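You operate a simulated robot arm through the tools that you are given. There is no shell and no other tool. Be economical: measure what you need, move in short steps, check, and stop when the job is done.

You run a simulated two-armed robot. Do the job below in one go: nothing can be reset, and whatever is moved stays where it is left.

## Task
Pick up the soda bottle from the grey crate with one hand, pass it to the other hand and put it on the ledge of the tree pit. Set down upright: bottle.

The check looks at the end state, three seconds after you hand in, the way a careful person would. Anything else that was tipped, shoved, dropped, spilled or broken makes it a failure.

## Robot
Two 7-joint arms with two-finger parallel grippers on one trunk, on a base that drives. Base frame: it is fixed to the floor where the robot stands at the start and does not move with it; the origin is under the middle of the robot, x ahead of it, y to its left, z up. Lengths are in mm, angles in rad, forces in N, time in s.
The left shoulder is at the start at [-82, 119, 851], the right one opposite. With the tool pointing down near the work surface each hand reaches from about 160 to 580 mm from the robot's upright axis, wherever it stands, measured 20 degrees to its own side. Places, roughly: ledge of the tree pit (13x56 cm) [2320, -780, 120]. Payload 3.43 kg a hand.
Tool frame (each hand has its own): the origin (TCP) lies between the finger pads and is the grasp point; the fingertips stand 30 mm ahead of it; z points along the fingers, y is the line along which they close. Largest opening 94 mm; finger width 28, thickness 10; the body of the gripper, 50 by 96 mm, starts 55 mm behind the TCP.
Orientation is told as [roll, pitch, yaw] about the base's x, y, z axes, in that order, counted from this pose: with the fingers straight down and closing along the base's y, the tool's x points along the base's -x, its y along +y and its z along -z.

## Interface
- The arms move only by the tool step_arm. It takes "left_increments", "right_increments" or both (then of equal length, played together; a hand with none holds still); each is text: rows parted by semicolons, each of 7 numbers parted by spaces: the shift along the tool's x, y, z in mm, then the turn, a rotation vector about the tool's x, y, z in rad, then the closure in counts, from 0 (fully open) to 255 (shut). In form: x y z ax ay az grip; .... A call has 1 to 10 rows; each row is the pose to reach, as a shift and turn from the pose commanded when the call began, along the tool's axes at that moment. Each row takes 0.2 s and may step no farther than 50 mm and 0.15 rad from the row before; otherwise, or with a gripper value out of range, the whole call is refused. A pose out of reach is approached as far as the arm can. The call stops where the force on the tool passes 40 N (or 10 N more than at its start, if that is more) or the arm is blocked; 0.2 s more then pass. Each finger travels about 153 mm/s and halts on what it meets, pressing with about 24 N; the grip force reading is that of the motor and also rises with nothing between the fingers. The clock runs only during rows and for 0.2 s after the last one: add rows that repeat a pose to give the fingers time. The reply holds the time, the measured pose of the TCP, the force on the tool along the base axes, the opening and the grip force, in the units named above and with some noise, with the torque about the TCP (base axes, N m) and any sound that the robot's microphone picked up.
- Cameras (640 x 400 px; columns grow to the right, rows downward): "scene" is now at [44.6, -32.6, 1551.9]; the picture's right is [-0.48, -0.88, 0.00], its down [-0.66, 0.36, -0.65] and it looks along [0.57, -0.31, -0.76] (base axes); focal length 256 px, centre (320, 200). "left" rides on the left gripper at [76, -14, -102] in its tool frame; the picture's right is [0.18, 0.98, 0.00], its down [-0.75, 0.14, -0.64] and it looks along [-0.63, 0.12, 0.77] (tool axes); focal length 243 px, centre (320, 200). "right" rides on the right gripper at [76, 14, -103] in its tool frame; the picture's right is [-0.18, 0.98, 0.00], its down [-0.75, -0.14, -0.64] and it looks along [-0.63, -0.12, 0.77] (tool axes); focal length 243 px, centre (320, 200). There is no depth. A picture from a camera that has moved, and an enlarged one, comes with that camera's place and axes in the base frame and with its lens. The place of the scene camera against the robot may be out by one fixed shift of up to 25 mm in any direction.
- get_image(camera): a new picture of that camera. The clock stands still meanwhile.
- raise_lower(by): slides the trunk up (or, below 0, down) by that many mm; the arms and the scene camera ride with it, the base frame stays. It gives what a move gives, with no picture.
- steer(legs): drives the robot by 1 to 6 legs, each [ahead, left, turn to the left] in mm, mm and rad, along the robot's own axes; the way and the turn of a leg run together, so that a leg with both is an arc; at most 1500 mm and 3.142 rad a leg. The arms and the cameras ride along, it lands a little off, and it stops where it bumps. It gives what a move gives.
- turn_head(pan, tilt): turns the head with the scene camera to pan (to the left, within 2.496 rad either way) and tilt (down, from -0.506 to 1.204), counted from straight ahead of the robot. It gives what a move gives.
- zoom(camera, box): a new picture of the part [left, top, right, bottom] of that camera's present view, enlarged. The clock stands still meanwhile.
- job_done(): hands the job in; it is judged then, once.

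Work in short steps. Places have to be worked out from the pictures, the camera data and where the tool is seen: move nearer, look again, correct. Check each grasp and each placing, and mend what went wrong. You have 120 turns and 88 pictures in all, those below and enlarged ones among them. Open the grippers and draw the arms clear of the work before you hand the job in, unless the task says otherwise; then end with one line.

The tools are called after "Request:" as a command line: name --argument value ..., lists and objects as JSON in quotes. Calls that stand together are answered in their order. step_arm: Moves the arms, as the interface text tells. Its arguments: {"type":"object","properties":{"left_increments":{"type":"string"},"right_increments":{"type":"string"}},"required":[]} The other tools are called the same way: raise_lower (by) slides the trunk up or down; steer (legs) drives the base; turn_head (pan, tilt) turns the head that bears the scene camera; get_image (camera) takes a picture; zoom (camera, box) takes an enlarged picture of a part of a camera's view; job_done () hands the job in.

At the start:

```text
clock: 0.0
left_tool_pos: [361.5, -33.6, 1017.2]
left_orientation: [-0.001, 0.0, 0.001]
left_ft_force: [0.5, 0.0, -0.4]
left_wrist_torque: [-0.02, 0.0, 0.01]
left_gripper_width: 94.0
left_grasp_force: 0.1
right_tool_pos: [293.5, -313.2, 1106.8]
right_orientation: [0.001, 0.0, 0.002]
right_ft_force: [0.9, 0.7, -0.2]
right_wrist_torque: [0.03, -0.03, 0.0]
right_gripper_width: 94.0
right_grasp_force: 0.0
trunk travel left (down, up): [-275.0, 60.0]
robot x, y, heading: [-1.5, 0.5, 0.003]
head pan, tilt: [-0.501, 0.859]
```

scene: 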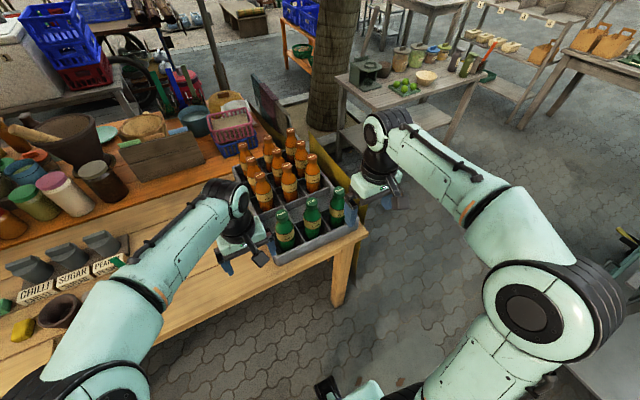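
right: 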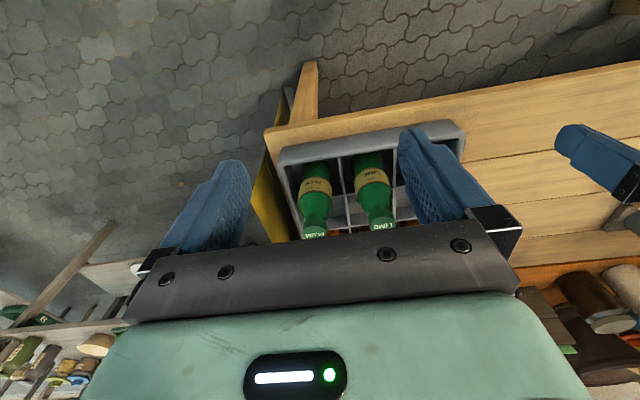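
left: 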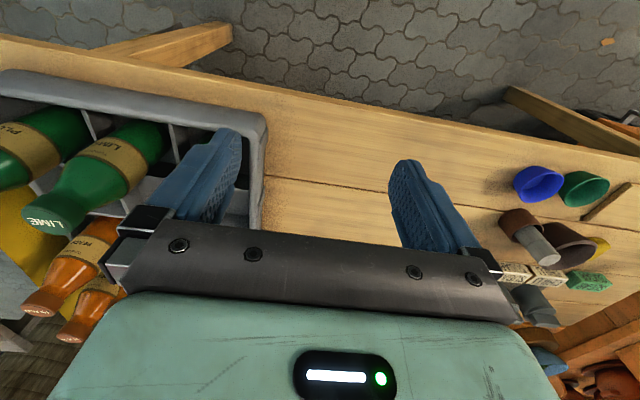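

The crate holds orange and green bottles with several labels; I need to find which one is the soda. I zoom in on the crate.

Request:
zoom --camera "scene" --box '[220, 110, 380, 270]'

Request:
zoom --camera "scene" --box '[200, 0, 480, 175]'

```text
2.50 times, centred on (300, 190) of scene
camera zoom: at [44.6, -32.6, 1551.9], right [-0.48, -0.88, 0.0], down [-0.66, 0.36, -0.65], along [0.57, -0.31, -0.76], focal length 640 px, centre (370, 225)
```

zoom: 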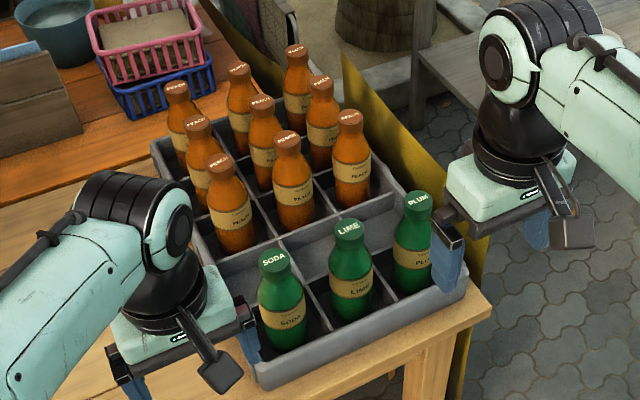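

```text
2.29 times, centred on (340, 88) of scene
camera zoom: at [44.6, -32.6, 1551.9], right [-0.48, -0.88, 0.0], down [-0.66, 0.36, -0.65], along [0.57, -0.31, -0.76], focal length 585 px, centre (274, 457)
```

zoom: 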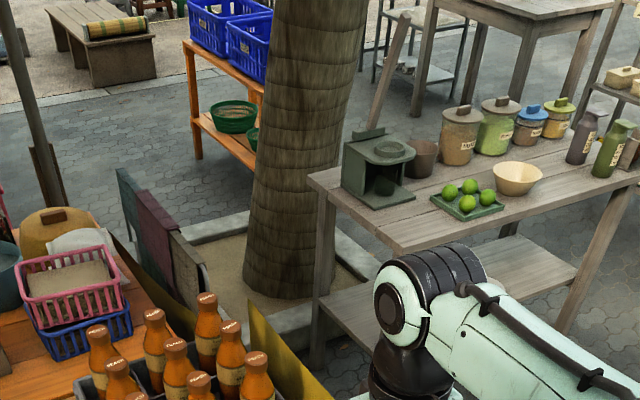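

The soda bottle is the front-left one (cap about [471, -165, 968]). I move the left hand aside to the left and take a clear look at the crate.

Request:
step_arm --left_increments "20 45 0 0 0 0 0; 40 90 0 0 0 0 0; 60 135 0 0 0 0 0; 80 180 0 0 0 0 0; 100 220 0 0 0 0 0" --right_increments "10 -20 0 0 0 0 0; 20 -40 0 0 0 0 0; 30 -60 0 0 0 0 0; 40 -80 0 0 0 0 0; 50 -80 0 0 0 0 0"

Request:
zoom --camera "scene" --box '[220, 110, 380, 270]'

Request:
get_image --camera "right"

Request:
get_image --camera "left"

```text
clock: 1.2
left_tool_pos: [260.5, 188.8, 1014.1]
left_orientation: [-0.001, -0.003, 0.0]
left_ft_force: [0.3, 0.3, 0.6]
left_wrist_torque: [0.02, -0.01, -0.01]
left_gripper_width: 94.4
left_grasp_force: 0.1
right_tool_pos: [240.0, -394.2, 1107.9]
right_orientation: [0.0, -0.003, -0.001]
right_ft_force: [0.6, 0.4, -0.5]
right_wrist_torque: [-0.06, -0.02, 0.01]
right_gripper_width: 93.9
right_grasp_force: 0.2
trunk travel left (down, up): [-275.0, 60.0]
robot x, y, heading: [2.0, -0.7, -0.0]
head pan, tilt: [-0.501, 0.859]
```

```text
2.50 times, centred on (300, 190) of scene
camera zoom: at [43.4, -31.6, 1552.0], right [-0.48, -0.88, 0.0], down [-0.66, 0.36, -0.65], along [0.57, -0.31, -0.76], focal length 640 px, centre (370, 225)
```

zoom: 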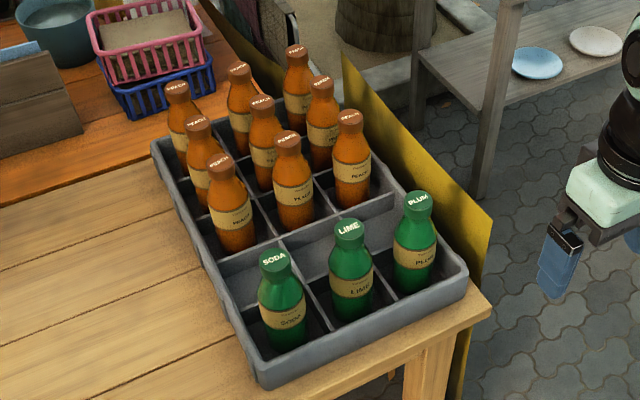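

```text
81 pictures are left
camera right: at [164.6, -378.3, 1211.5], right [0.18, 0.98, 0.0], down [0.75, -0.14, 0.64], along [0.63, -0.12, -0.77], focal length 243 px, centre (320, 200)
```

right: 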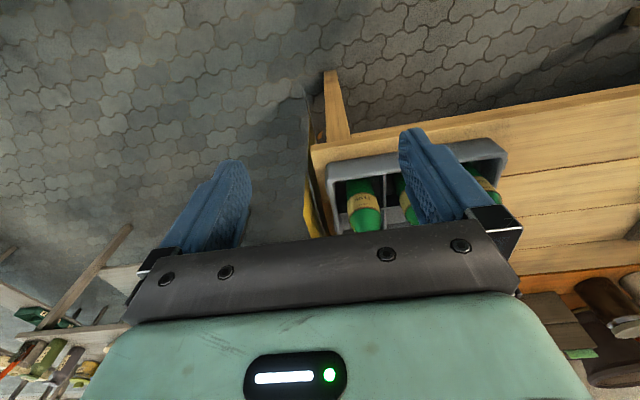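

```text
80 pictures are left
camera left: at [183.8, 174.1, 1117.3], right [-0.18, 0.98, 0.0], down [0.75, 0.14, 0.64], along [0.63, 0.12, -0.77], focal length 243 px, centre (320, 200)
```

left: 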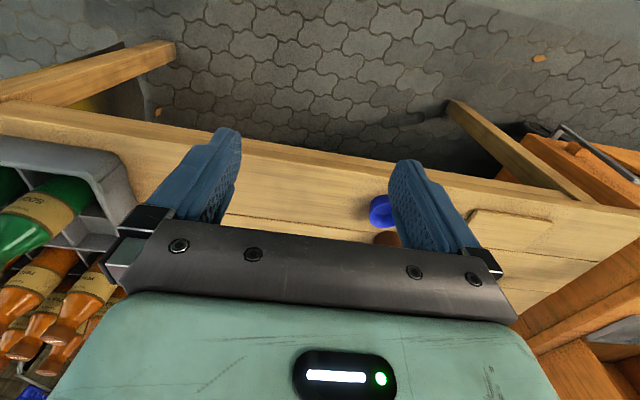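

The crate is aligned with the axes, bottle spacing ~95 mm. Plan: right hand grips the soda body at 45° from the front, left hand then takes it by the cap from above and places it top-down. I bring the right hand to a tilted stand-off in front of the bottle to get a side view.

Request:
step_arm --right_increments "0 25 10 0 -0.1 0 0; 0 50 20 0 -0.2 0 0; -5 75 35 0 -0.3 0 0; -10 100 50 0 -0.4 0 0; -15 125 65 0 -0.5 0 0; -25 150 85 0 -0.6 0 0; -35 175 105 0 -0.7 0 0; -45 200 125 0 -0.785 0 0; -55 220 145 0 -0.785 0 0; -60 229 160 0 -0.785 0 0"

Request:
get_image --camera "right"

Request:
get_image --camera "scene"

```text
clock: 3.4
left_tool_pos: [261.4, 188.0, 1013.5]
left_orientation: [0.0, -0.002, 0.001]
left_ft_force: [0.2, -0.2, -0.3]
left_wrist_torque: [-0.01, 0.0, 0.0]
left_gripper_width: 94.0
left_grasp_force: 0.1
right_tool_pos: [311.7, -161.0, 948.4]
right_orientation: [0.002, -0.784, -0.003]
right_ft_force: [1.2, 0.5, -0.3]
right_wrist_torque: [0.01, -0.02, -0.06]
right_gripper_width: 94.3
right_grasp_force: 0.0
right hand out of reach, approached as far as the arm can: row 8, 9, 10
trunk travel left (down, up): [-275.0, 60.0]
robot x, y, heading: [0.6, -1.4, -0.002]
head pan, tilt: [-0.501, 0.859]
```

```text
79 pictures are left
camera right: at [186.2, -146.2, 968.1], right [0.13, 0.98, 0.13], down [0.08, -0.14, 0.99], along [0.99, -0.12, -0.1], focal length 243 px, centre (320, 200)
```

right: 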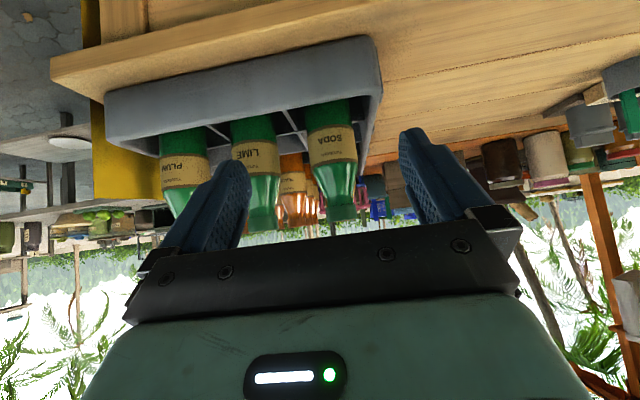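

```text
78 pictures are left
camera scene: at [45.0, -32.3, 1552.0], right [-0.48, -0.88, 0.0], down [-0.66, 0.36, -0.65], along [0.57, -0.31, -0.76], focal length 256 px, centre (320, 200)
```

scene: 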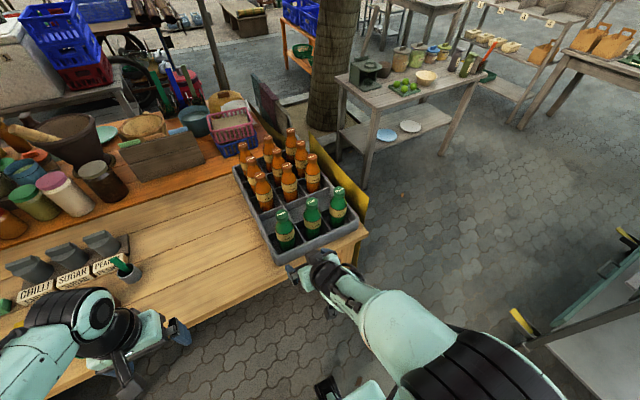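

The side view shows cap top z≈968, label z≈867–905, rim z≈848, soda axis about y≈-160, diameter ~58. I advance halfway with fingers slightly closed and re-check.

Request:
step_arm --right_increments "-14 1 33 0 0 0 30; -28 2 66 0 0 0 30; -42 3 99 0 0 0 30; -42 3 99 0 0 0 30"

Request:
get_image --camera "right"

Request:
zoom --camera "scene" --box '[240, 160, 400, 280]'

```text
clock: 4.4
left_tool_pos: [260.7, 187.4, 1014.1]
left_orientation: [0.0, 0.0, -0.001]
left_ft_force: [0.5, 0.1, 0.9]
left_wrist_torque: [-0.01, 0.01, 0.02]
left_gripper_width: 94.2
left_grasp_force: 0.0
right_tool_pos: [411.7, -161.1, 913.3]
right_orientation: [0.001, -0.785, -0.001]
right_ft_force: [-0.7, -0.2, -0.2]
right_wrist_torque: [0.0, 0.01, 0.01]
right_gripper_width: 82.9
right_grasp_force: 0.1
trunk travel left (down, up): [-275.0, 60.0]
robot x, y, heading: [3.6, -2.1, 0.002]
head pan, tilt: [-0.501, 0.859]
```

```text
77 pictures are left
camera right: at [285.8, -146.1, 930.9], right [0.13, 0.98, 0.13], down [0.08, -0.14, 0.99], along [0.99, -0.12, -0.1], focal length 243 px, centre (320, 200)
```

right: 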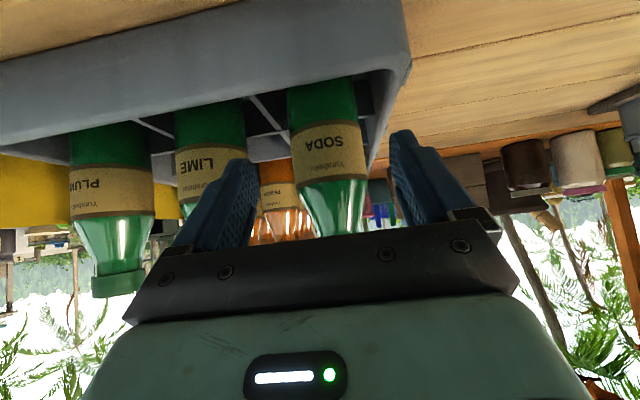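

```text
3.33 times, centred on (320, 220) of scene
camera zoom: at [44.0, -32.6, 1551.9], right [-0.48, -0.88, 0.0], down [-0.66, 0.36, -0.65], along [0.57, -0.31, -0.76], focal length 853 px, centre (320, 133)
```

zoom: 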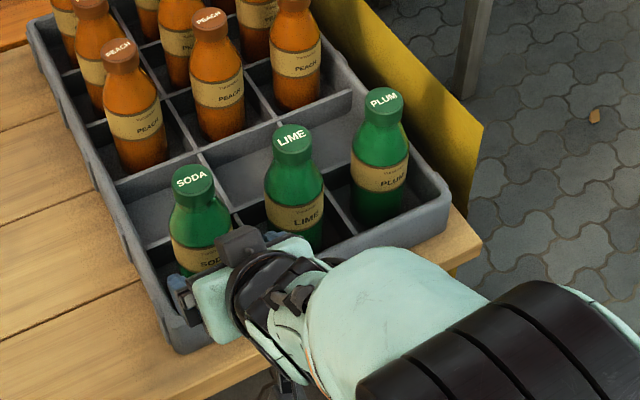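

The bottle is centred between the fingers; I judge its axis at about [474, -158]. I advance the rest of the way to z≈885 with fingers open.

Request:
step_arm --right_increments "-8 1 21 0 0 0 30; -16 2 42 0 0 0 30; -24 3 63 0 0 0 30; -24 3 63 0 0 0 30"

Request:
get_image --camera "right"

Request:
zoom --camera "scene" --box '[240, 160, 400, 280]'

```text
clock: 5.4
left_tool_pos: [262.3, 188.0, 1012.4]
left_orientation: [0.0, -0.002, 0.001]
left_ft_force: [-0.2, -0.5, -1.0]
left_wrist_torque: [0.0, -0.02, 0.01]
left_gripper_width: 94.2
left_grasp_force: 0.1
right_tool_pos: [472.8, -157.6, 882.2]
right_orientation: [0.0, -0.785, 0.0]
right_ft_force: [0.3, -0.3, -0.6]
right_wrist_torque: [0.02, 0.01, -0.05]
right_gripper_width: 82.9
right_grasp_force: 0.2
trunk travel left (down, up): [-275.0, 60.0]
robot x, y, heading: [-1.2, -2.2, -0.001]
head pan, tilt: [-0.501, 0.859]
```

```text
75 pictures are left
camera right: at [346.5, -142.6, 900.8], right [0.13, 0.98, 0.13], down [0.08, -0.14, 0.99], along [0.99, -0.12, -0.1], focal length 243 px, centre (320, 200)
```

right: 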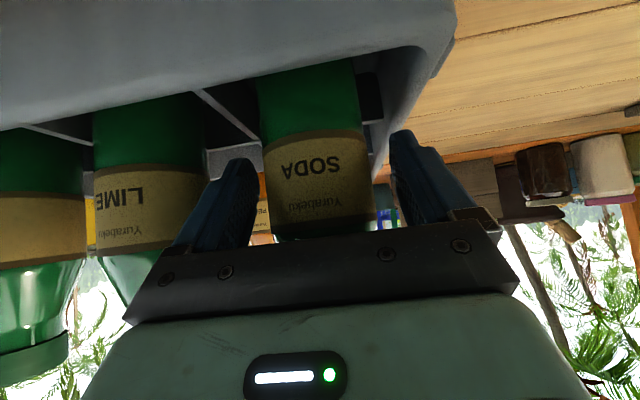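

```text
3.33 times, centred on (320, 220) of scene
camera zoom: at [44.1, -32.7, 1551.9], right [-0.48, -0.88, 0.0], down [-0.66, 0.36, -0.65], along [0.57, -0.31, -0.76], focal length 853 px, centre (320, 133)
```

zoom: 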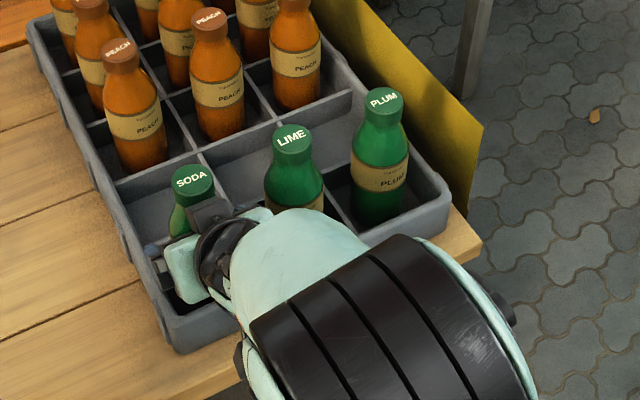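

Bottle is between the pads, axis slightly ahead of the TCP (~x 482). I move 8 mm forward and close.

Request:
step_arm --right_increments "-5.7 -1 5.7 0 0 0 30; -5.7 -1 5.7 0 0 0 30; -5.7 -1 5.7 0 0 0 120; -5.7 -1 5.7 0 0 0 200; -5.7 -1 5.7 0 0 0 200; -5.7 -1 5.7 0 0 0 200"

Request:
get_image --camera "right"

```text
clock: 6.8
left_tool_pos: [261.4, 188.1, 1013.6]
left_orientation: [0.001, 0.0, 0.0]
left_ft_force: [-0.3, -0.4, 0.2]
left_wrist_torque: [0.01, 0.03, -0.02]
left_gripper_width: 94.0
left_grasp_force: 0.1
right_tool_pos: [482.6, -159.3, 880.6]
right_orientation: [0.001, -0.786, -0.001]
right_ft_force: [0.3, -0.2, 0.2]
right_wrist_torque: [0.02, -0.04, 0.02]
right_gripper_width: 61.9
right_grasp_force: 24.1
trunk travel left (down, up): [-275.0, 60.0]
robot x, y, heading: [2.7, 0.4, -0.001]
head pan, tilt: [-0.501, 0.859]
```

```text
73 pictures are left
camera right: at [355.8, -144.0, 900.5], right [0.13, 0.98, 0.13], down [0.08, -0.14, 0.99], along [0.99, -0.12, -0.1], focal length 243 px, centre (320, 200)
```

right: 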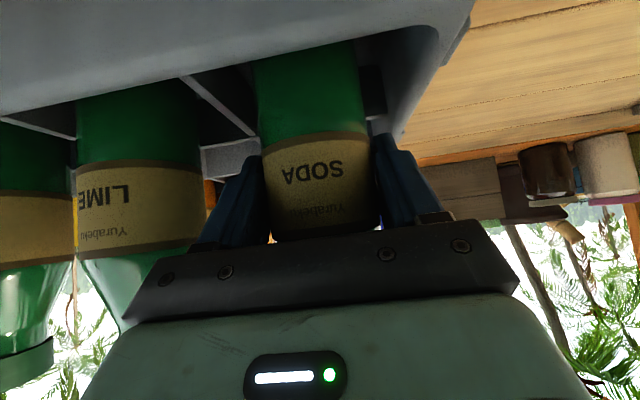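

Gripped (61.9 mm, 24 N). I lift straight up 120 mm.

Request:
step_arm --right_increments "-7 0 -7 0 0 0 200; -21 0 -21 0 0 0 200; -35 0 -35 0 0 0 200; -50 0 -50 0 0 0 200; -65 0 -65 0 0 0 200; -85 0 -85 0 0 0 200; -85 0 -85 0 0 0 200"

Request:
get_image --camera "right"

Request:
get_image --camera "scene"

```text
clock: 8.4
left_tool_pos: [261.8, 187.2, 1013.0]
left_orientation: [0.001, -0.001, 0.0]
left_ft_force: [0.0, -0.5, 0.0]
left_wrist_torque: [0.02, 0.0, 0.05]
left_gripper_width: 94.0
left_grasp_force: 0.1
right_tool_pos: [483.7, -160.3, 1003.8]
right_orientation: [-0.001, -0.787, -0.001]
right_ft_force: [-0.5, 0.5, -3.5]
right_wrist_torque: [0.02, 0.0, 0.0]
right_gripper_width: 61.6
right_grasp_force: 24.0
trunk travel left (down, up): [-275.0, 60.0]
robot x, y, heading: [-2.4, -1.8, 0.004]
head pan, tilt: [-0.501, 0.859]
```

```text
72 pictures are left
camera right: at [357.3, -145.7, 1022.6], right [0.13, 0.98, 0.13], down [0.08, -0.14, 0.99], along [0.99, -0.12, -0.1], focal length 243 px, centre (320, 200)
```

right: 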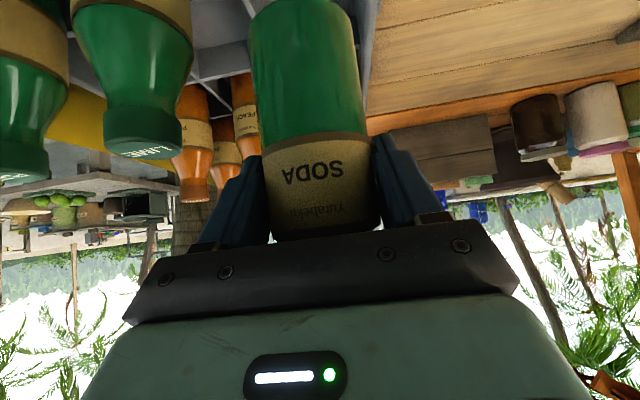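

```text
71 pictures are left
camera scene: at [45.2, -32.7, 1551.9], right [-0.48, -0.88, 0.0], down [-0.66, 0.36, -0.65], along [0.57, -0.31, -0.76], focal length 256 px, centre (320, 200)
```

scene: 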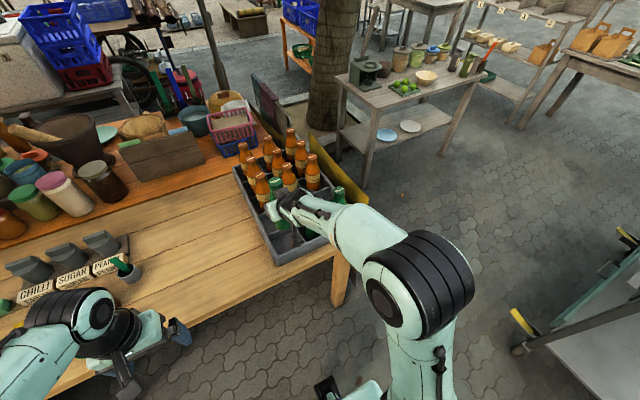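

The bottle is held firmly, ~3.5 N, about 87 mm of it above and ~95 mm below the TCP. I bring it back over the bare table and start yawing the right hand to point left, while the left rises and yaws -90° for a top grasp with its camera away from the right hand.

Request:
step_arm --right_increments "16 25 -16 0 0 0 200; 33 50 -33 0 0 0 200; 50 75 -50 0 0 0 200; 66 100 -66 0 0 0 200; 66 100 -66 -0.1 0 -0.1 200; 66 100 -66 -0.2 0 -0.2 200; 66 100 -66 -0.3 0 -0.3 200; 66 100 -66 -0.4 0 -0.4 200; 66 100 -66 -0.5 0 -0.5 200; 66 100 -66 -0.6 0 -0.6 200" --left_increments "0 0 -15 0 0 0.14 0; 0 0 -30 0 0 0.28 0; 0 0 -45 0 0 0.42 0; 0 0 -60 0 0 0.56 0; 0 0 -75 0 0 0.7 0; 0 0 -90 0 0 0.84 0; 0 0 -105 0 0 0.98 0; 0 0 -120 0 0 1.12 0; 0 0 -135 0 0 1.26 0; 0 0 -150 0 0 1.4 0"

Request:
get_image --camera "scene"

```text
clock: 10.6
left_tool_pos: [261.9, 186.4, 1166.7]
left_orientation: [0.001, 0.0, -1.402]
left_ft_force: [-0.4, 0.4, -0.5]
left_wrist_torque: [-0.02, 0.0, -0.03]
left_gripper_width: 94.2
left_grasp_force: 0.0
right_tool_pos: [390.3, -59.0, 1004.1]
right_orientation: [0.002, -0.786, 0.848]
right_ft_force: [0.0, -0.2, -3.6]
right_wrist_torque: [-0.03, -0.01, 0.01]
right_gripper_width: 62.0
right_grasp_force: 23.8
trunk travel left (down, up): [-275.0, 60.0]
robot x, y, heading: [-0.0, 3.3, 0.001]
head pan, tilt: [-0.501, 0.859]
```

```text
70 pictures are left
camera scene: at [45.2, -32.5, 1551.9], right [-0.48, -0.88, 0.0], down [-0.66, 0.36, -0.65], along [0.57, -0.31, -0.76], focal length 256 px, centre (320, 200)
```

scene: 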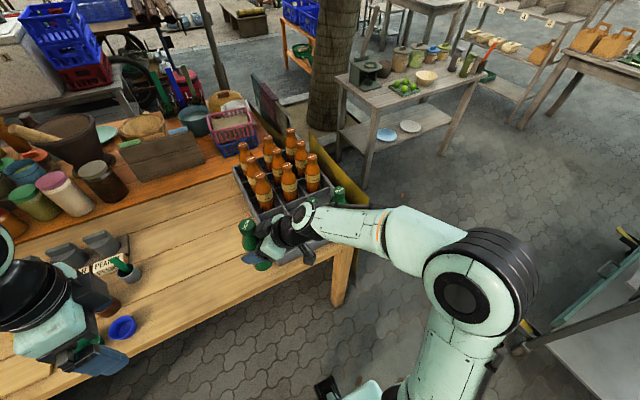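

Clean so far. I finish both yaws.

Request:
step_arm --right_increments "0 0 0 -0.1 0 -0.1 200; 0 0 0 -0.2 0 -0.2 200; 0 0 0 -0.3 0 -0.3 200; 0 0 0 -0.4 0 -0.4 200; 0 0 0 -0.51 0 -0.51 200; 0 0 0 -0.51 0 -0.51 200" --left_increments "0 0 0 0 0 0.08 0; 0 0 0 0 0 0.171 0; 0 0 0 0 0 0.171 0; 0 0 0 0 0 0.171 0; 0 0 0 0 0 0.171 0; 0 0 0 0 0 0.171 0"

Request:
get_image --camera "right"

Request:
get_image --camera "left"

Request:
zoom --camera "scene" --box '[160, 160, 400, 310]'

```text
refused: row 5 steps farther than a row can; nothing moved
```

```text
69 pictures are left
camera right: at [296.5, -143.6, 1022.8], right [-0.65, 0.75, 0.13], down [0.16, -0.04, 0.99], along [0.74, 0.66, -0.1], focal length 243 px, centre (320, 200)
```

right: 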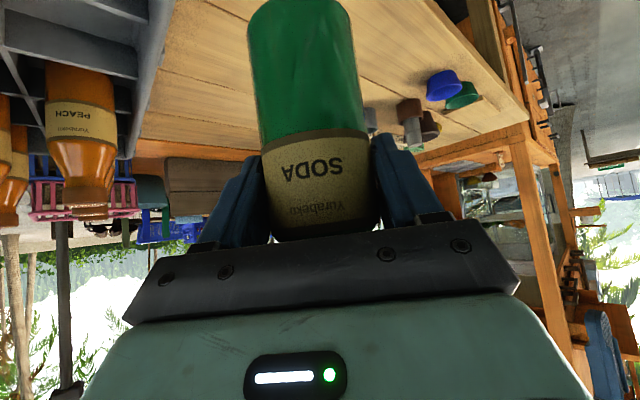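

```text
68 pictures are left
camera left: at [234.1, 259.8, 1271.4], right [0.94, 0.35, 0.0], down [0.27, -0.72, 0.64], along [0.22, -0.6, -0.77], focal length 243 px, centre (320, 200)
```

left: 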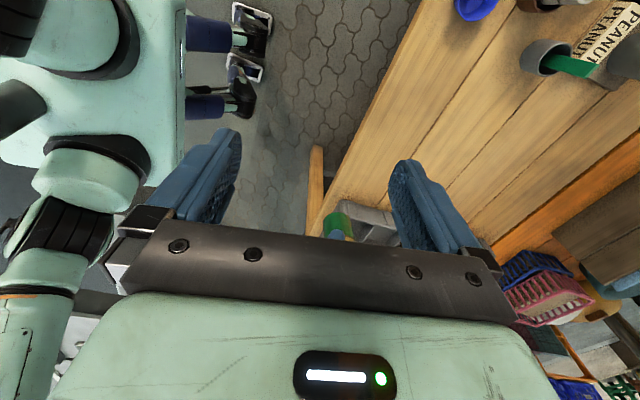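

```text
2.67 times, centred on (280, 235) of scene
camera zoom: at [45.2, -32.5, 1551.9], right [-0.48, -0.88, 0.0], down [-0.66, 0.36, -0.65], along [0.57, -0.31, -0.76], focal length 683 px, centre (427, 107)
```

zoom: 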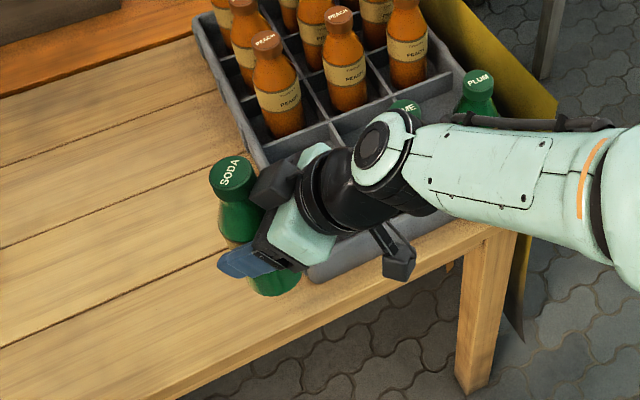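

The row step was a touch too large; I repeat with smaller turns.

Request:
step_arm --right_increments "0 0 0 -0.1 0 -0.1 200; 0 0 0 -0.2 0 -0.2 200; 0 0 0 -0.3 0 -0.3 200; 0 0 0 -0.4 0 -0.4 200; 0 0 0 -0.46 0 -0.46 200; 0 0 0 -0.51 0 -0.51 200; 0 0 0 -0.51 0 -0.51 200" --left_increments "0 0 0 0 0 0.08 0; 0 0 0 0 0 0.171 0; 0 0 0 0 0 0.171 0; 0 0 0 0 0 0.171 0; 0 0 0 0 0 0.171 0; 0 0 0 0 0 0.171 0; 0 0 0 0 0 0.171 0"

Request:
get_image --camera "left"

```text
clock: 12.2
left_tool_pos: [261.4, 186.2, 1167.5]
left_orientation: [0.0, 0.0, -1.57]
left_ft_force: [-0.1, 0.1, 0.5]
left_wrist_torque: [-0.02, -0.04, -0.02]
left_gripper_width: 94.1
left_grasp_force: 0.0
right_tool_pos: [388.0, -60.2, 1003.7]
right_orientation: [0.0, -0.786, 1.571]
right_ft_force: [-0.1, 0.2, -3.2]
right_wrist_torque: [0.0, -0.01, 0.02]
right_gripper_width: 61.6
right_grasp_force: 24.2
trunk travel left (down, up): [-275.0, 60.0]
robot x, y, heading: [-0.5, -0.3, -0.001]
head pan, tilt: [-0.501, 0.859]
```

```text
66 pictures are left
camera left: at [247.3, 262.1, 1270.8], right [0.98, 0.18, 0.0], down [0.14, -0.75, 0.64], along [0.12, -0.63, -0.77], focal length 243 px, centre (320, 200)
```

left: 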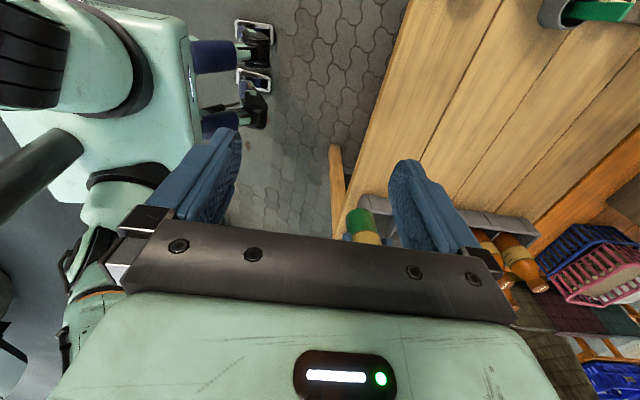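

I move the left hand toward the bottle, stopping short at y≈20, to look at the cap.

Request:
step_arm --left_increments "-33 25 0 0 0 0 20; -66 50 0 0 0 0 20; -100 75 0 0 0 0 20; -133 100 0 0 0 0 20; -166 126 0 0 0 0 20; -166 126 0 0 0 0 20"

Request:
get_image --camera "left"

Request:
zoom --camera "scene" --box '[160, 160, 400, 310]'

```text
clock: 13.6
left_tool_pos: [388.0, 19.0, 1165.8]
left_orientation: [0.0, 0.001, -1.572]
left_ft_force: [0.3, 0.7, 0.0]
left_wrist_torque: [0.02, 0.0, 0.0]
left_gripper_width: 86.7
left_grasp_force: 0.2
right_tool_pos: [390.0, -58.3, 1003.8]
right_orientation: [-0.001, -0.785, 1.57]
right_ft_force: [0.0, -0.1, -3.7]
right_wrist_torque: [-0.01, -0.01, -0.02]
right_gripper_width: 61.7
right_grasp_force: 24.1
trunk travel left (down, up): [-275.0, 60.0]
robot x, y, heading: [-1.9, 0.3, -0.003]
head pan, tilt: [-0.501, 0.859]
```

```text
65 pictures are left
camera left: at [373.1, 94.2, 1268.9], right [0.98, 0.18, 0.0], down [0.14, -0.75, 0.64], along [0.12, -0.63, -0.77], focal length 243 px, centre (320, 200)
```

left: 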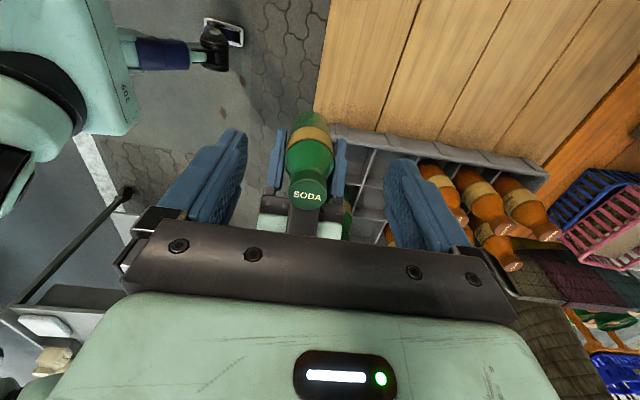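

```text
2.67 times, centred on (280, 235) of scene
camera zoom: at [44.2, -31.7, 1552.0], right [-0.48, -0.88, 0.0], down [-0.66, 0.36, -0.65], along [0.57, -0.31, -0.76], focal length 683 px, centre (427, 107)
```

zoom: 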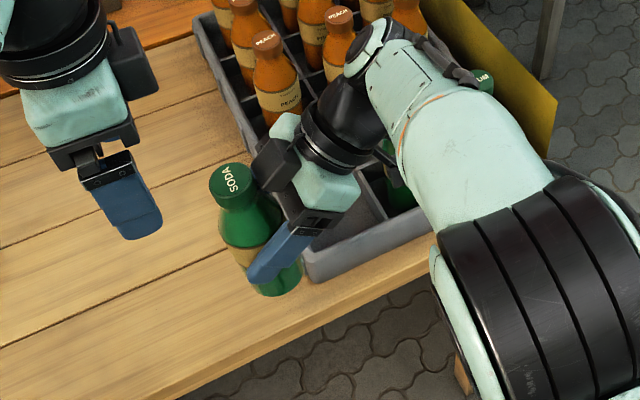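

Cap centre judged at about [389, -48, 1091], so the bottle axis lies ~10 mm ahead of the right TCP. I move the left hand above it.

Request:
step_arm --left_increments "-22 0 0 0 0 0 20; -44 1 0 0 0 0 20; -65 1 0 0 0 0 20; -65 1 0 0 0 0 20"

Request:
get_image --camera "left"

Request:
zoom --camera "scene" --box '[160, 160, 400, 310]'

```text
clock: 14.6
left_tool_pos: [389.5, -38.3, 1160.4]
left_orientation: [-0.02, 0.005, -1.568]
left_ft_force: [0.7, -0.8, 0.1]
left_wrist_torque: [0.03, -0.01, -0.02]
left_gripper_width: 86.5
left_grasp_force: 0.1
left hand out of reach, approached as far as the arm can: row 3
right_tool_pos: [390.3, -58.6, 1003.8]
right_orientation: [0.0, -0.784, 1.569]
right_ft_force: [0.2, -0.9, -2.7]
right_wrist_torque: [0.02, 0.03, 0.0]
right_gripper_width: 61.5
right_grasp_force: 24.1
trunk travel left (down, up): [-275.0, 60.0]
robot x, y, heading: [0.2, 2.8, 0.003]
head pan, tilt: [-0.501, 0.859]
```

```text
63 pictures are left
camera left: at [375.5, 37.7, 1264.8], right [0.98, 0.19, -0.02], down [0.16, -0.76, 0.64], along [0.1, -0.63, -0.77], focal length 243 px, centre (320, 200)
```

left: 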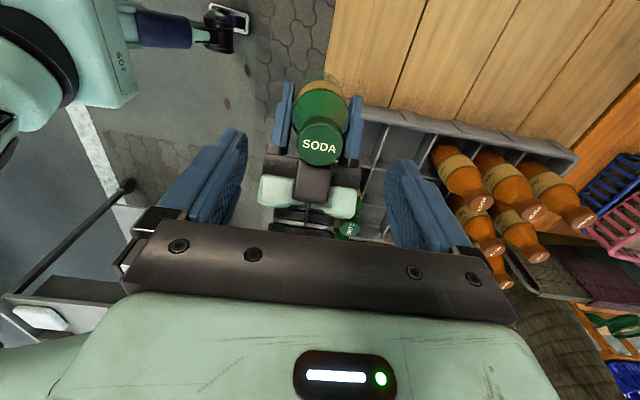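

```text
2.67 times, centred on (280, 235) of scene
camera zoom: at [44.8, -32.2, 1552.0], right [-0.48, -0.88, 0.0], down [-0.66, 0.36, -0.65], along [0.57, -0.31, -0.76], focal length 683 px, centre (427, 107)
```

zoom: 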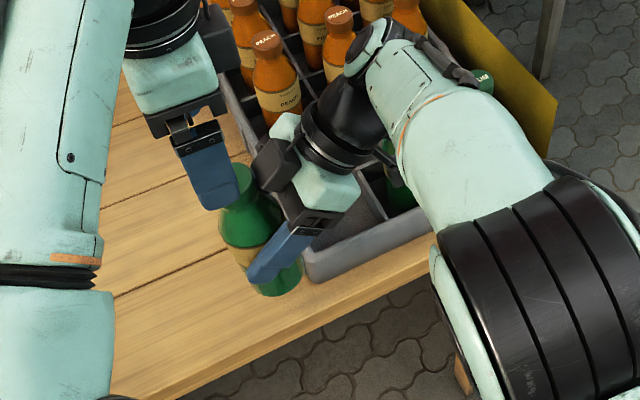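

The left is at its limit at this height. I bring the bottle 40 mm left and 60 mm lower with the right, and back the left off slightly.

Request:
step_arm --right_increments "4 0 18 0 0 0 200; 7 0 36 0 0 0 200; 11 0 54 0 0 0 200; 14 0 71 0 0 0 200; 14 0 71 0 0 0 200" --left_increments "10 0 0 0 0 0 20; 20 0 0 0 0 0 20; 26 0 0 0 0 0 20; 26 0 10 0 0 0 20; 26 0 20 0 0 0 20"

Request:
get_image --camera "left"

```text
clock: 15.8
left_tool_pos: [389.5, -20.2, 1146.5]
left_orientation: [-0.001, -0.001, -1.57]
left_ft_force: [0.0, 0.3, 0.2]
left_wrist_torque: [-0.02, -0.01, -0.02]
left_gripper_width: 86.8
left_grasp_force: 0.2
right_tool_pos: [390.1, -19.3, 943.2]
right_orientation: [-0.001, -0.786, 1.571]
right_ft_force: [-0.1, 0.1, -3.2]
right_wrist_torque: [-0.02, 0.01, 0.0]
right_gripper_width: 61.8
right_grasp_force: 24.3
trunk travel left (down, up): [-275.0, 60.0]
robot x, y, heading: [0.5, -3.0, -0.002]
head pan, tilt: [-0.501, 0.859]
```

```text
61 pictures are left
camera left: at [374.7, 56.9, 1251.1], right [0.98, 0.18, 0.0], down [0.14, -0.75, 0.64], along [0.12, -0.63, -0.77], focal length 243 px, centre (320, 200)
```

left: 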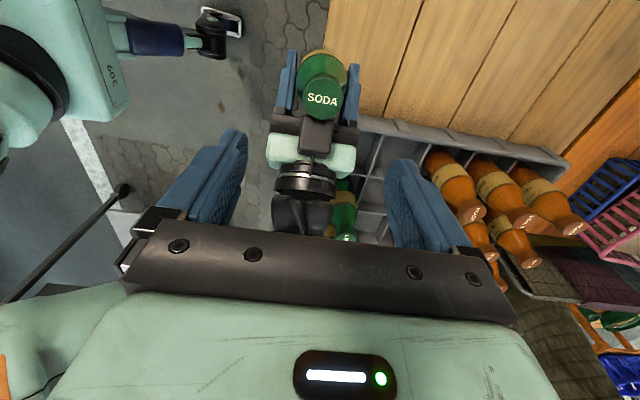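

Cap now at about [390, -13, ~1027]. I lower the left to just above it and re-look.

Request:
step_arm --left_increments "7 0 20 0 0 0 20; 7 0 40 0 0 0 20; 7 0 60 0 0 0 20; 7 0 76 0 0 0 20; 7 0 76 0 0 0 20"

Request:
get_image --camera "left"

Request:
zoom --camera "scene" --box '[160, 160, 400, 310]'

```text
clock: 17.0
left_tool_pos: [387.9, -12.1, 1067.9]
left_orientation: [-0.001, 0.0, -1.571]
left_ft_force: [-0.1, 0.1, -0.3]
left_wrist_torque: [-0.01, 0.01, -0.01]
left_gripper_width: 86.6
left_grasp_force: 0.1
right_tool_pos: [389.8, -20.1, 941.9]
right_orientation: [0.0, -0.786, 1.569]
right_ft_force: [-0.1, -0.4, -3.5]
right_wrist_torque: [0.0, 0.0, 0.01]
right_gripper_width: 61.5
right_grasp_force: 24.4
trunk travel left (down, up): [-275.0, 60.0]
robot x, y, heading: [-1.3, 2.4, 0.003]
head pan, tilt: [-0.501, 0.859]
```

```text
60 pictures are left
camera left: at [373.5, 62.8, 1171.6], right [0.98, 0.18, 0.0], down [0.14, -0.75, 0.64], along [0.12, -0.63, -0.77], focal length 243 px, centre (320, 200)
```

left: 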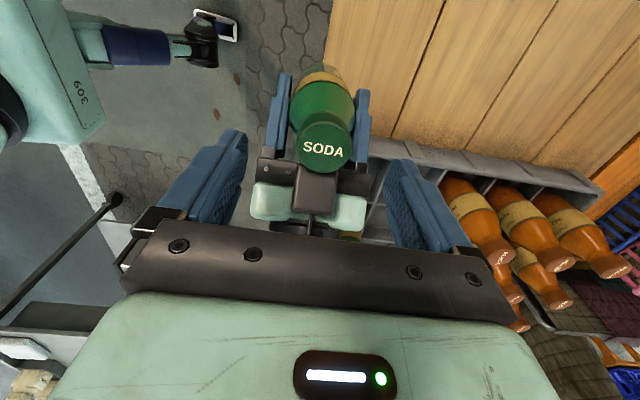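

```text
2.67 times, centred on (280, 235) of scene
camera zoom: at [44.8, -32.7, 1551.9], right [-0.48, -0.88, 0.0], down [-0.66, 0.36, -0.65], along [0.57, -0.31, -0.76], focal length 683 px, centre (427, 107)
```

zoom: 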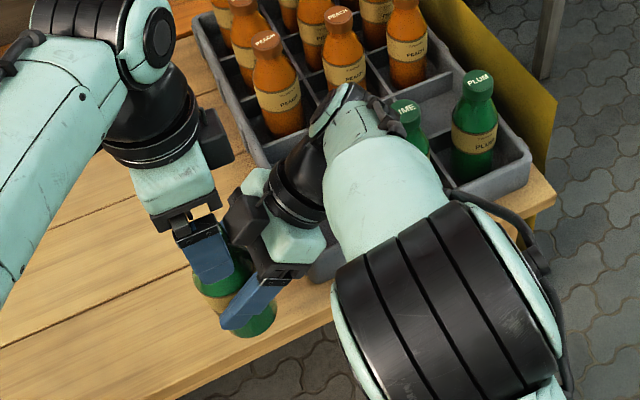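

Triangulated cap top: [390, -13, 1024]. I lower the left around the cap to TCP z≈1006, then stop before closing.

Request:
step_arm --left_increments "0 2 15 0 0 0 20; 0 2 30 0 0 0 20; 0 2 45 0 0 0 20; 0 2 61 0 0 0 20; 0 2 61 0 0 0 20"

Request:
get_image --camera "left"

Request:
zoom --camera "scene" --box '[160, 160, 400, 310]'

```text
clock: 18.2
left_tool_pos: [390.3, -12.1, 1006.9]
left_orientation: [0.0, -0.001, -1.571]
left_ft_force: [-0.1, -0.4, 0.1]
left_wrist_torque: [0.02, 0.0, 0.0]
left_gripper_width: 86.7
left_grasp_force: 0.1
right_tool_pos: [392.0, -19.5, 943.4]
right_orientation: [-0.001, -0.784, 1.569]
right_ft_force: [1.0, 0.2, -2.9]
right_wrist_torque: [-0.06, 0.03, 0.02]
right_gripper_width: 61.8
right_grasp_force: 23.7
trunk travel left (down, up): [-275.0, 60.0]
robot x, y, heading: [-4.8, 0.1, -0.001]
head pan, tilt: [-0.501, 0.859]
```

```text
58 pictures are left
camera left: at [376.2, 62.7, 1111.4], right [0.98, 0.18, 0.0], down [0.14, -0.75, 0.64], along [0.12, -0.63, -0.77], focal length 243 px, centre (320, 200)
```

left: 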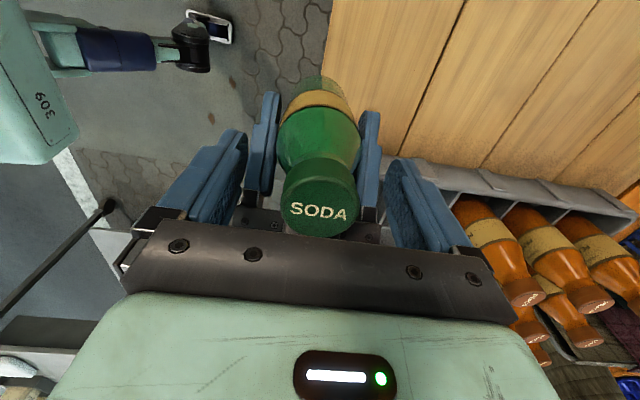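

```text
2.67 times, centred on (280, 235) of scene
camera zoom: at [44.8, -32.6, 1551.9], right [-0.48, -0.88, 0.0], down [-0.66, 0.36, -0.65], along [0.57, -0.31, -0.76], focal length 683 px, centre (427, 107)
```

zoom: 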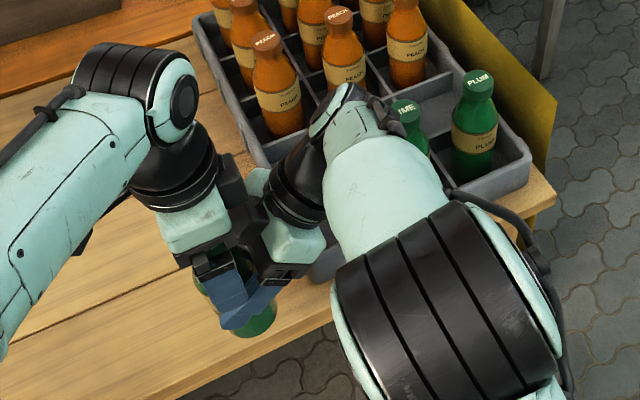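

Cap centred between the left pads. I close the left hand on it.

Request:
step_arm --left_increments "0 0 0 0 0 0 120; 0 0 0 0 0 0 220; 0 0 0 0 0 0 220; 0 0 0 0 0 0 220"

Request:
get_image --camera "left"

```text
clock: 19.2
left_tool_pos: [389.5, -13.7, 1008.3]
left_orientation: [-0.001, 0.0, -1.57]
left_ft_force: [-3.2, 0.3, -0.5]
left_wrist_torque: [0.01, 0.13, 0.01]
left_gripper_width: 47.6
left_grasp_force: 23.6
right_tool_pos: [390.3, -19.4, 942.8]
right_orientation: [0.002, -0.785, 1.569]
right_ft_force: [3.1, 0.5, -3.2]
right_wrist_torque: [-0.01, 0.12, -0.03]
right_gripper_width: 61.5
right_grasp_force: 24.0
trunk travel left (down, up): [-275.0, 60.0]
robot x, y, heading: [-2.0, 1.7, -0.002]
head pan, tilt: [-0.501, 0.859]
```

```text
56 pictures are left
camera left: at [376.2, 62.7, 1111.5], right [0.98, 0.18, 0.0], down [0.14, -0.75, 0.64], along [0.12, -0.63, -0.77], focal length 243 px, centre (320, 200)
```

left: 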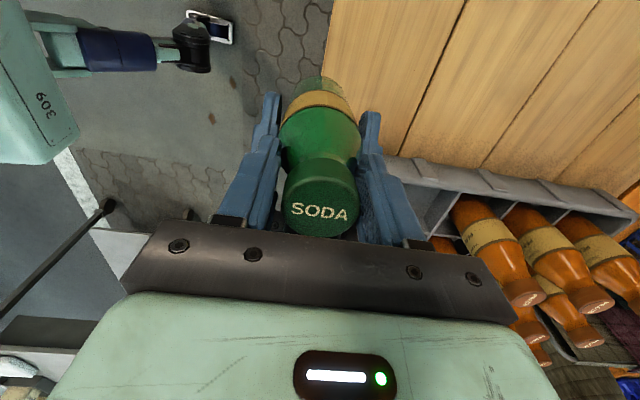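

The width 47.6 mm means the tips bear on the flaring shoulder, not the cap. I reopen a bit, rise 14 mm, and close again.

Request:
step_arm --left_increments "0 0 0 0 0 0 60; 0 0 0 0 0 0 60; 0 0 -7 0 0 0 60; 0 0 -14 0 0 0 60; 0 0 -14 0 0 0 150; 0 0 -14 0 0 0 220; 0 0 -14 0 0 0 220; 0 0 -14 0 0 0 220"

Request:
zoom --camera "left" --box '[200, 60, 440, 260]'

```text
clock: 21.0
left_tool_pos: [391.1, -12.9, 1022.5]
left_orientation: [-0.001, 0.001, -1.571]
left_ft_force: [-4.5, 1.8, 0.9]
left_wrist_torque: [0.05, 0.2, -0.05]
left_gripper_width: 40.5
left_grasp_force: 23.9
right_tool_pos: [391.0, -20.1, 943.5]
right_orientation: [0.001, -0.785, 1.57]
right_ft_force: [4.8, -0.6, -3.7]
right_wrist_torque: [-0.03, 0.17, -0.03]
right_gripper_width: 61.6
right_grasp_force: 23.7
trunk travel left (down, up): [-275.0, 60.0]
robot x, y, heading: [1.6, -0.9, 0.0]
head pan, tilt: [-0.501, 0.859]
```

```text
2.00 times, centred on (320, 160) of left
camera zoom: at [376.3, 63.1, 1127.0], right [0.98, 0.18, 0.0], down [0.14, -0.75, 0.64], along [0.12, -0.63, -0.77], focal length 485 px, centre (320, 280)
```

zoom: 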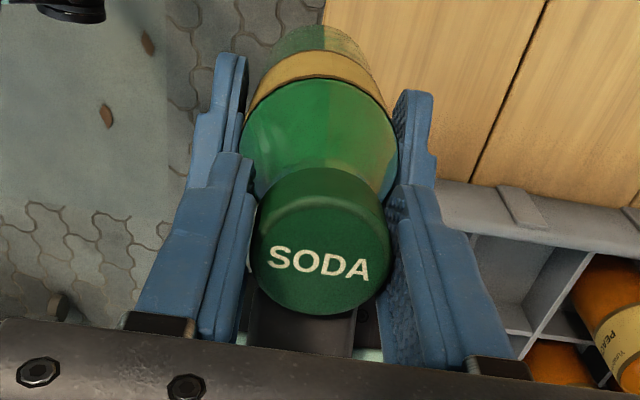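

Width 40.5 with the cap itself ~37 mm, so the tips may still touch the shoulder; I rise another 7 mm and close again.

Request:
step_arm --left_increments "0 0 0 0 0 0 90; 0 0 0 0 0 0 90; 0 0 -7 0 0 0 90; 0 0 -7 0 0 0 150; 0 0 -7 0 0 0 220; 0 0 -7 0 0 0 220; 0 0 -7 0 0 0 220"

Request:
zoom --camera "left" --box '[200, 60, 440, 260]'

```text
clock: 22.6
left_tool_pos: [390.4, -12.3, 1031.5]
left_orientation: [0.0, -0.001, -1.571]
left_ft_force: [-3.9, 0.1, 0.3]
left_wrist_torque: [-0.03, 0.16, -0.01]
left_gripper_width: 37.1
left_grasp_force: 23.8
right_tool_pos: [390.4, -19.5, 943.0]
right_orientation: [0.002, -0.785, 1.57]
right_ft_force: [4.4, -0.3, -3.7]
right_wrist_torque: [0.0, 0.17, -0.02]
right_gripper_width: 61.8
right_grasp_force: 23.8
trunk travel left (down, up): [-275.0, 60.0]
robot x, y, heading: [0.3, 3.7, 0.006]
head pan, tilt: [-0.501, 0.859]
```

```text
2.00 times, centred on (320, 160) of left
camera zoom: at [376.2, 63.1, 1134.3], right [0.98, 0.18, 0.0], down [0.14, -0.75, 0.64], along [0.12, -0.63, -0.77], focal length 485 px, centre (320, 280)
```

zoom: 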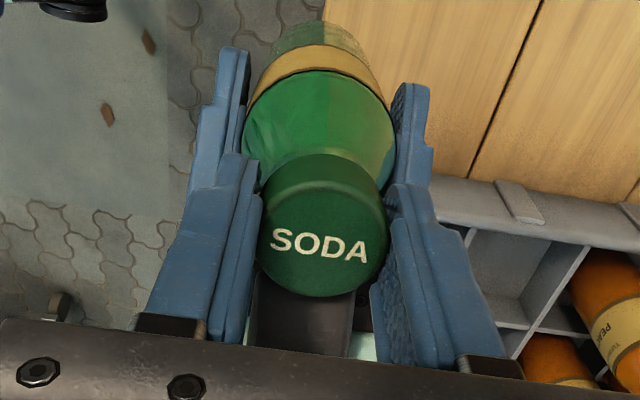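

37.1 mm: the pads now hold the cap cylinder itself. I open the right hand and see whether the left holds it.

Request:
step_arm --right_increments "0 0 0 0 0 0 150; 0 0 0 0 0 0 60; 0 0 0 0 0 0 0; 0 0 0 0 0 0 0; 0 0 0 0 0 0 0"

Request:
get_image --camera "left"

Request:
get_image --camera "right"

```text
clock: 23.8
left_tool_pos: [391.5, -12.5, 1029.8]
left_orientation: [-0.001, 0.0, -1.57]
left_ft_force: [0.0, -0.1, 0.3]
left_wrist_torque: [-0.01, 0.0, 0.0]
left_gripper_width: 37.2
left_grasp_force: 24.4
right_tool_pos: [390.4, -19.4, 943.3]
right_orientation: [0.0, -0.787, 1.57]
right_ft_force: [0.2, -0.1, 0.9]
right_wrist_torque: [-0.02, 0.02, 0.0]
right_gripper_width: 94.2
right_grasp_force: 0.1
trunk travel left (down, up): [-275.0, 60.0]
robot x, y, heading: [-2.4, 1.3, 0.002]
head pan, tilt: [-0.501, 0.859]
```

```text
53 pictures are left
camera left: at [376.4, 63.2, 1134.3], right [0.98, 0.18, 0.0], down [0.14, -0.75, 0.64], along [0.12, -0.63, -0.77], focal length 243 px, centre (320, 200)
```

left: 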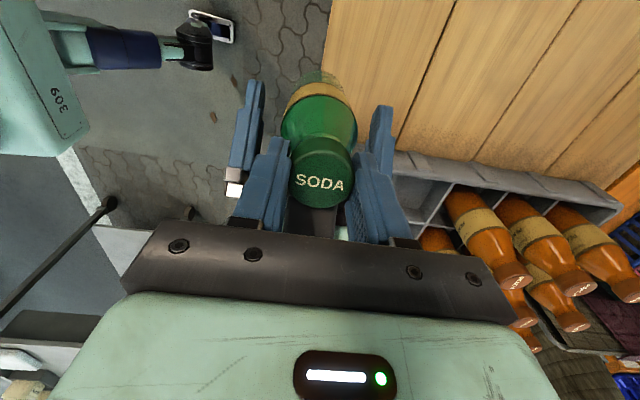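

```text
52 pictures are left
camera right: at [376.5, -145.4, 961.9], right [-0.98, 0.13, 0.13], down [0.14, 0.08, 0.99], along [0.12, 0.99, -0.1], focal length 243 px, centre (320, 200)
```

right: 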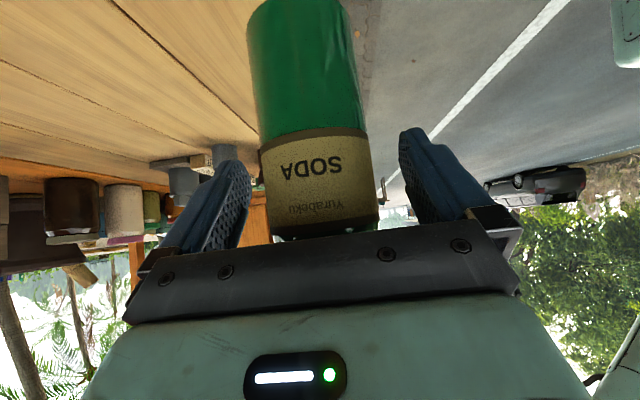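

The bottle hangs from the left hand. I withdraw the right hand to the right (-y), slightly up at the end.

Request:
step_arm --right_increments "14 0 -14 0 0 0 0; 28 0 -28 0 0 0 0; 42 0 -42 0 0 0 0; 57 0 -57 0 0 0 0; 50 0 -78 0 0 0 0; 43 0 -99 0 0 0 0; 36 0 -120 0 0 0 0; 36 0 -120 0 0 0 0"

Request:
get_image --camera "right"

Request:
get_image --camera "scene"

```text
clock: 25.6
left_tool_pos: [390.6, -13.0, 1030.8]
left_orientation: [0.0, 0.0, -1.572]
left_ft_force: [-0.1, 0.3, -0.4]
left_wrist_torque: [0.03, 0.0, 0.03]
left_gripper_width: 37.1
left_grasp_force: 24.4
right_tool_pos: [390.0, -125.9, 1013.8]
right_orientation: [0.0, -0.785, 1.569]
right_ft_force: [-0.4, 0.4, -1.5]
right_wrist_torque: [0.01, 0.0, 0.0]
right_gripper_width: 93.9
right_grasp_force: 0.1
right hand out of reach, approached as far as the arm can: row 4, 5, 6, 7, 8
trunk travel left (down, up): [-275.0, 60.0]
robot x, y, heading: [2.4, 3.6, -0.002]
head pan, tilt: [-0.501, 0.859]
```

```text
51 pictures are left
camera right: at [375.6, -251.1, 1032.2], right [-0.98, 0.13, 0.13], down [0.14, 0.08, 0.99], along [0.12, 0.99, -0.1], focal length 243 px, centre (320, 200)
```

right: 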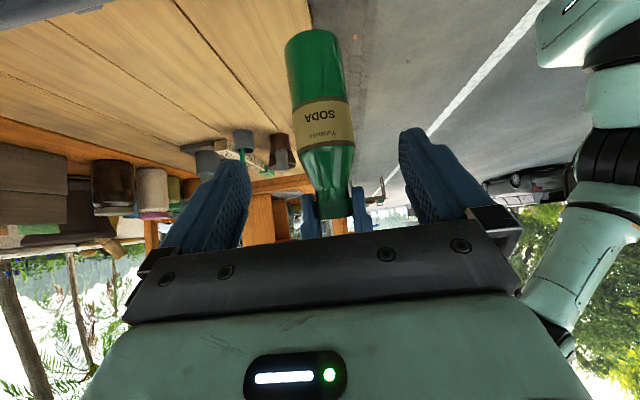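

```text
50 pictures are left
camera scene: at [44.9, -32.7, 1551.9], right [-0.48, -0.88, 0.0], down [-0.66, 0.36, -0.65], along [0.57, -0.31, -0.76], focal length 256 px, centre (320, 200)
```

scene: 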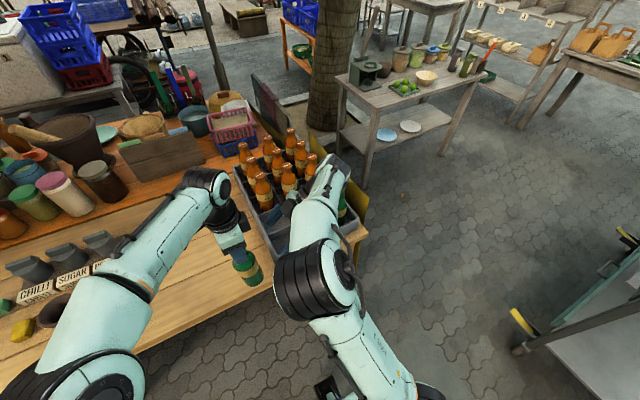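

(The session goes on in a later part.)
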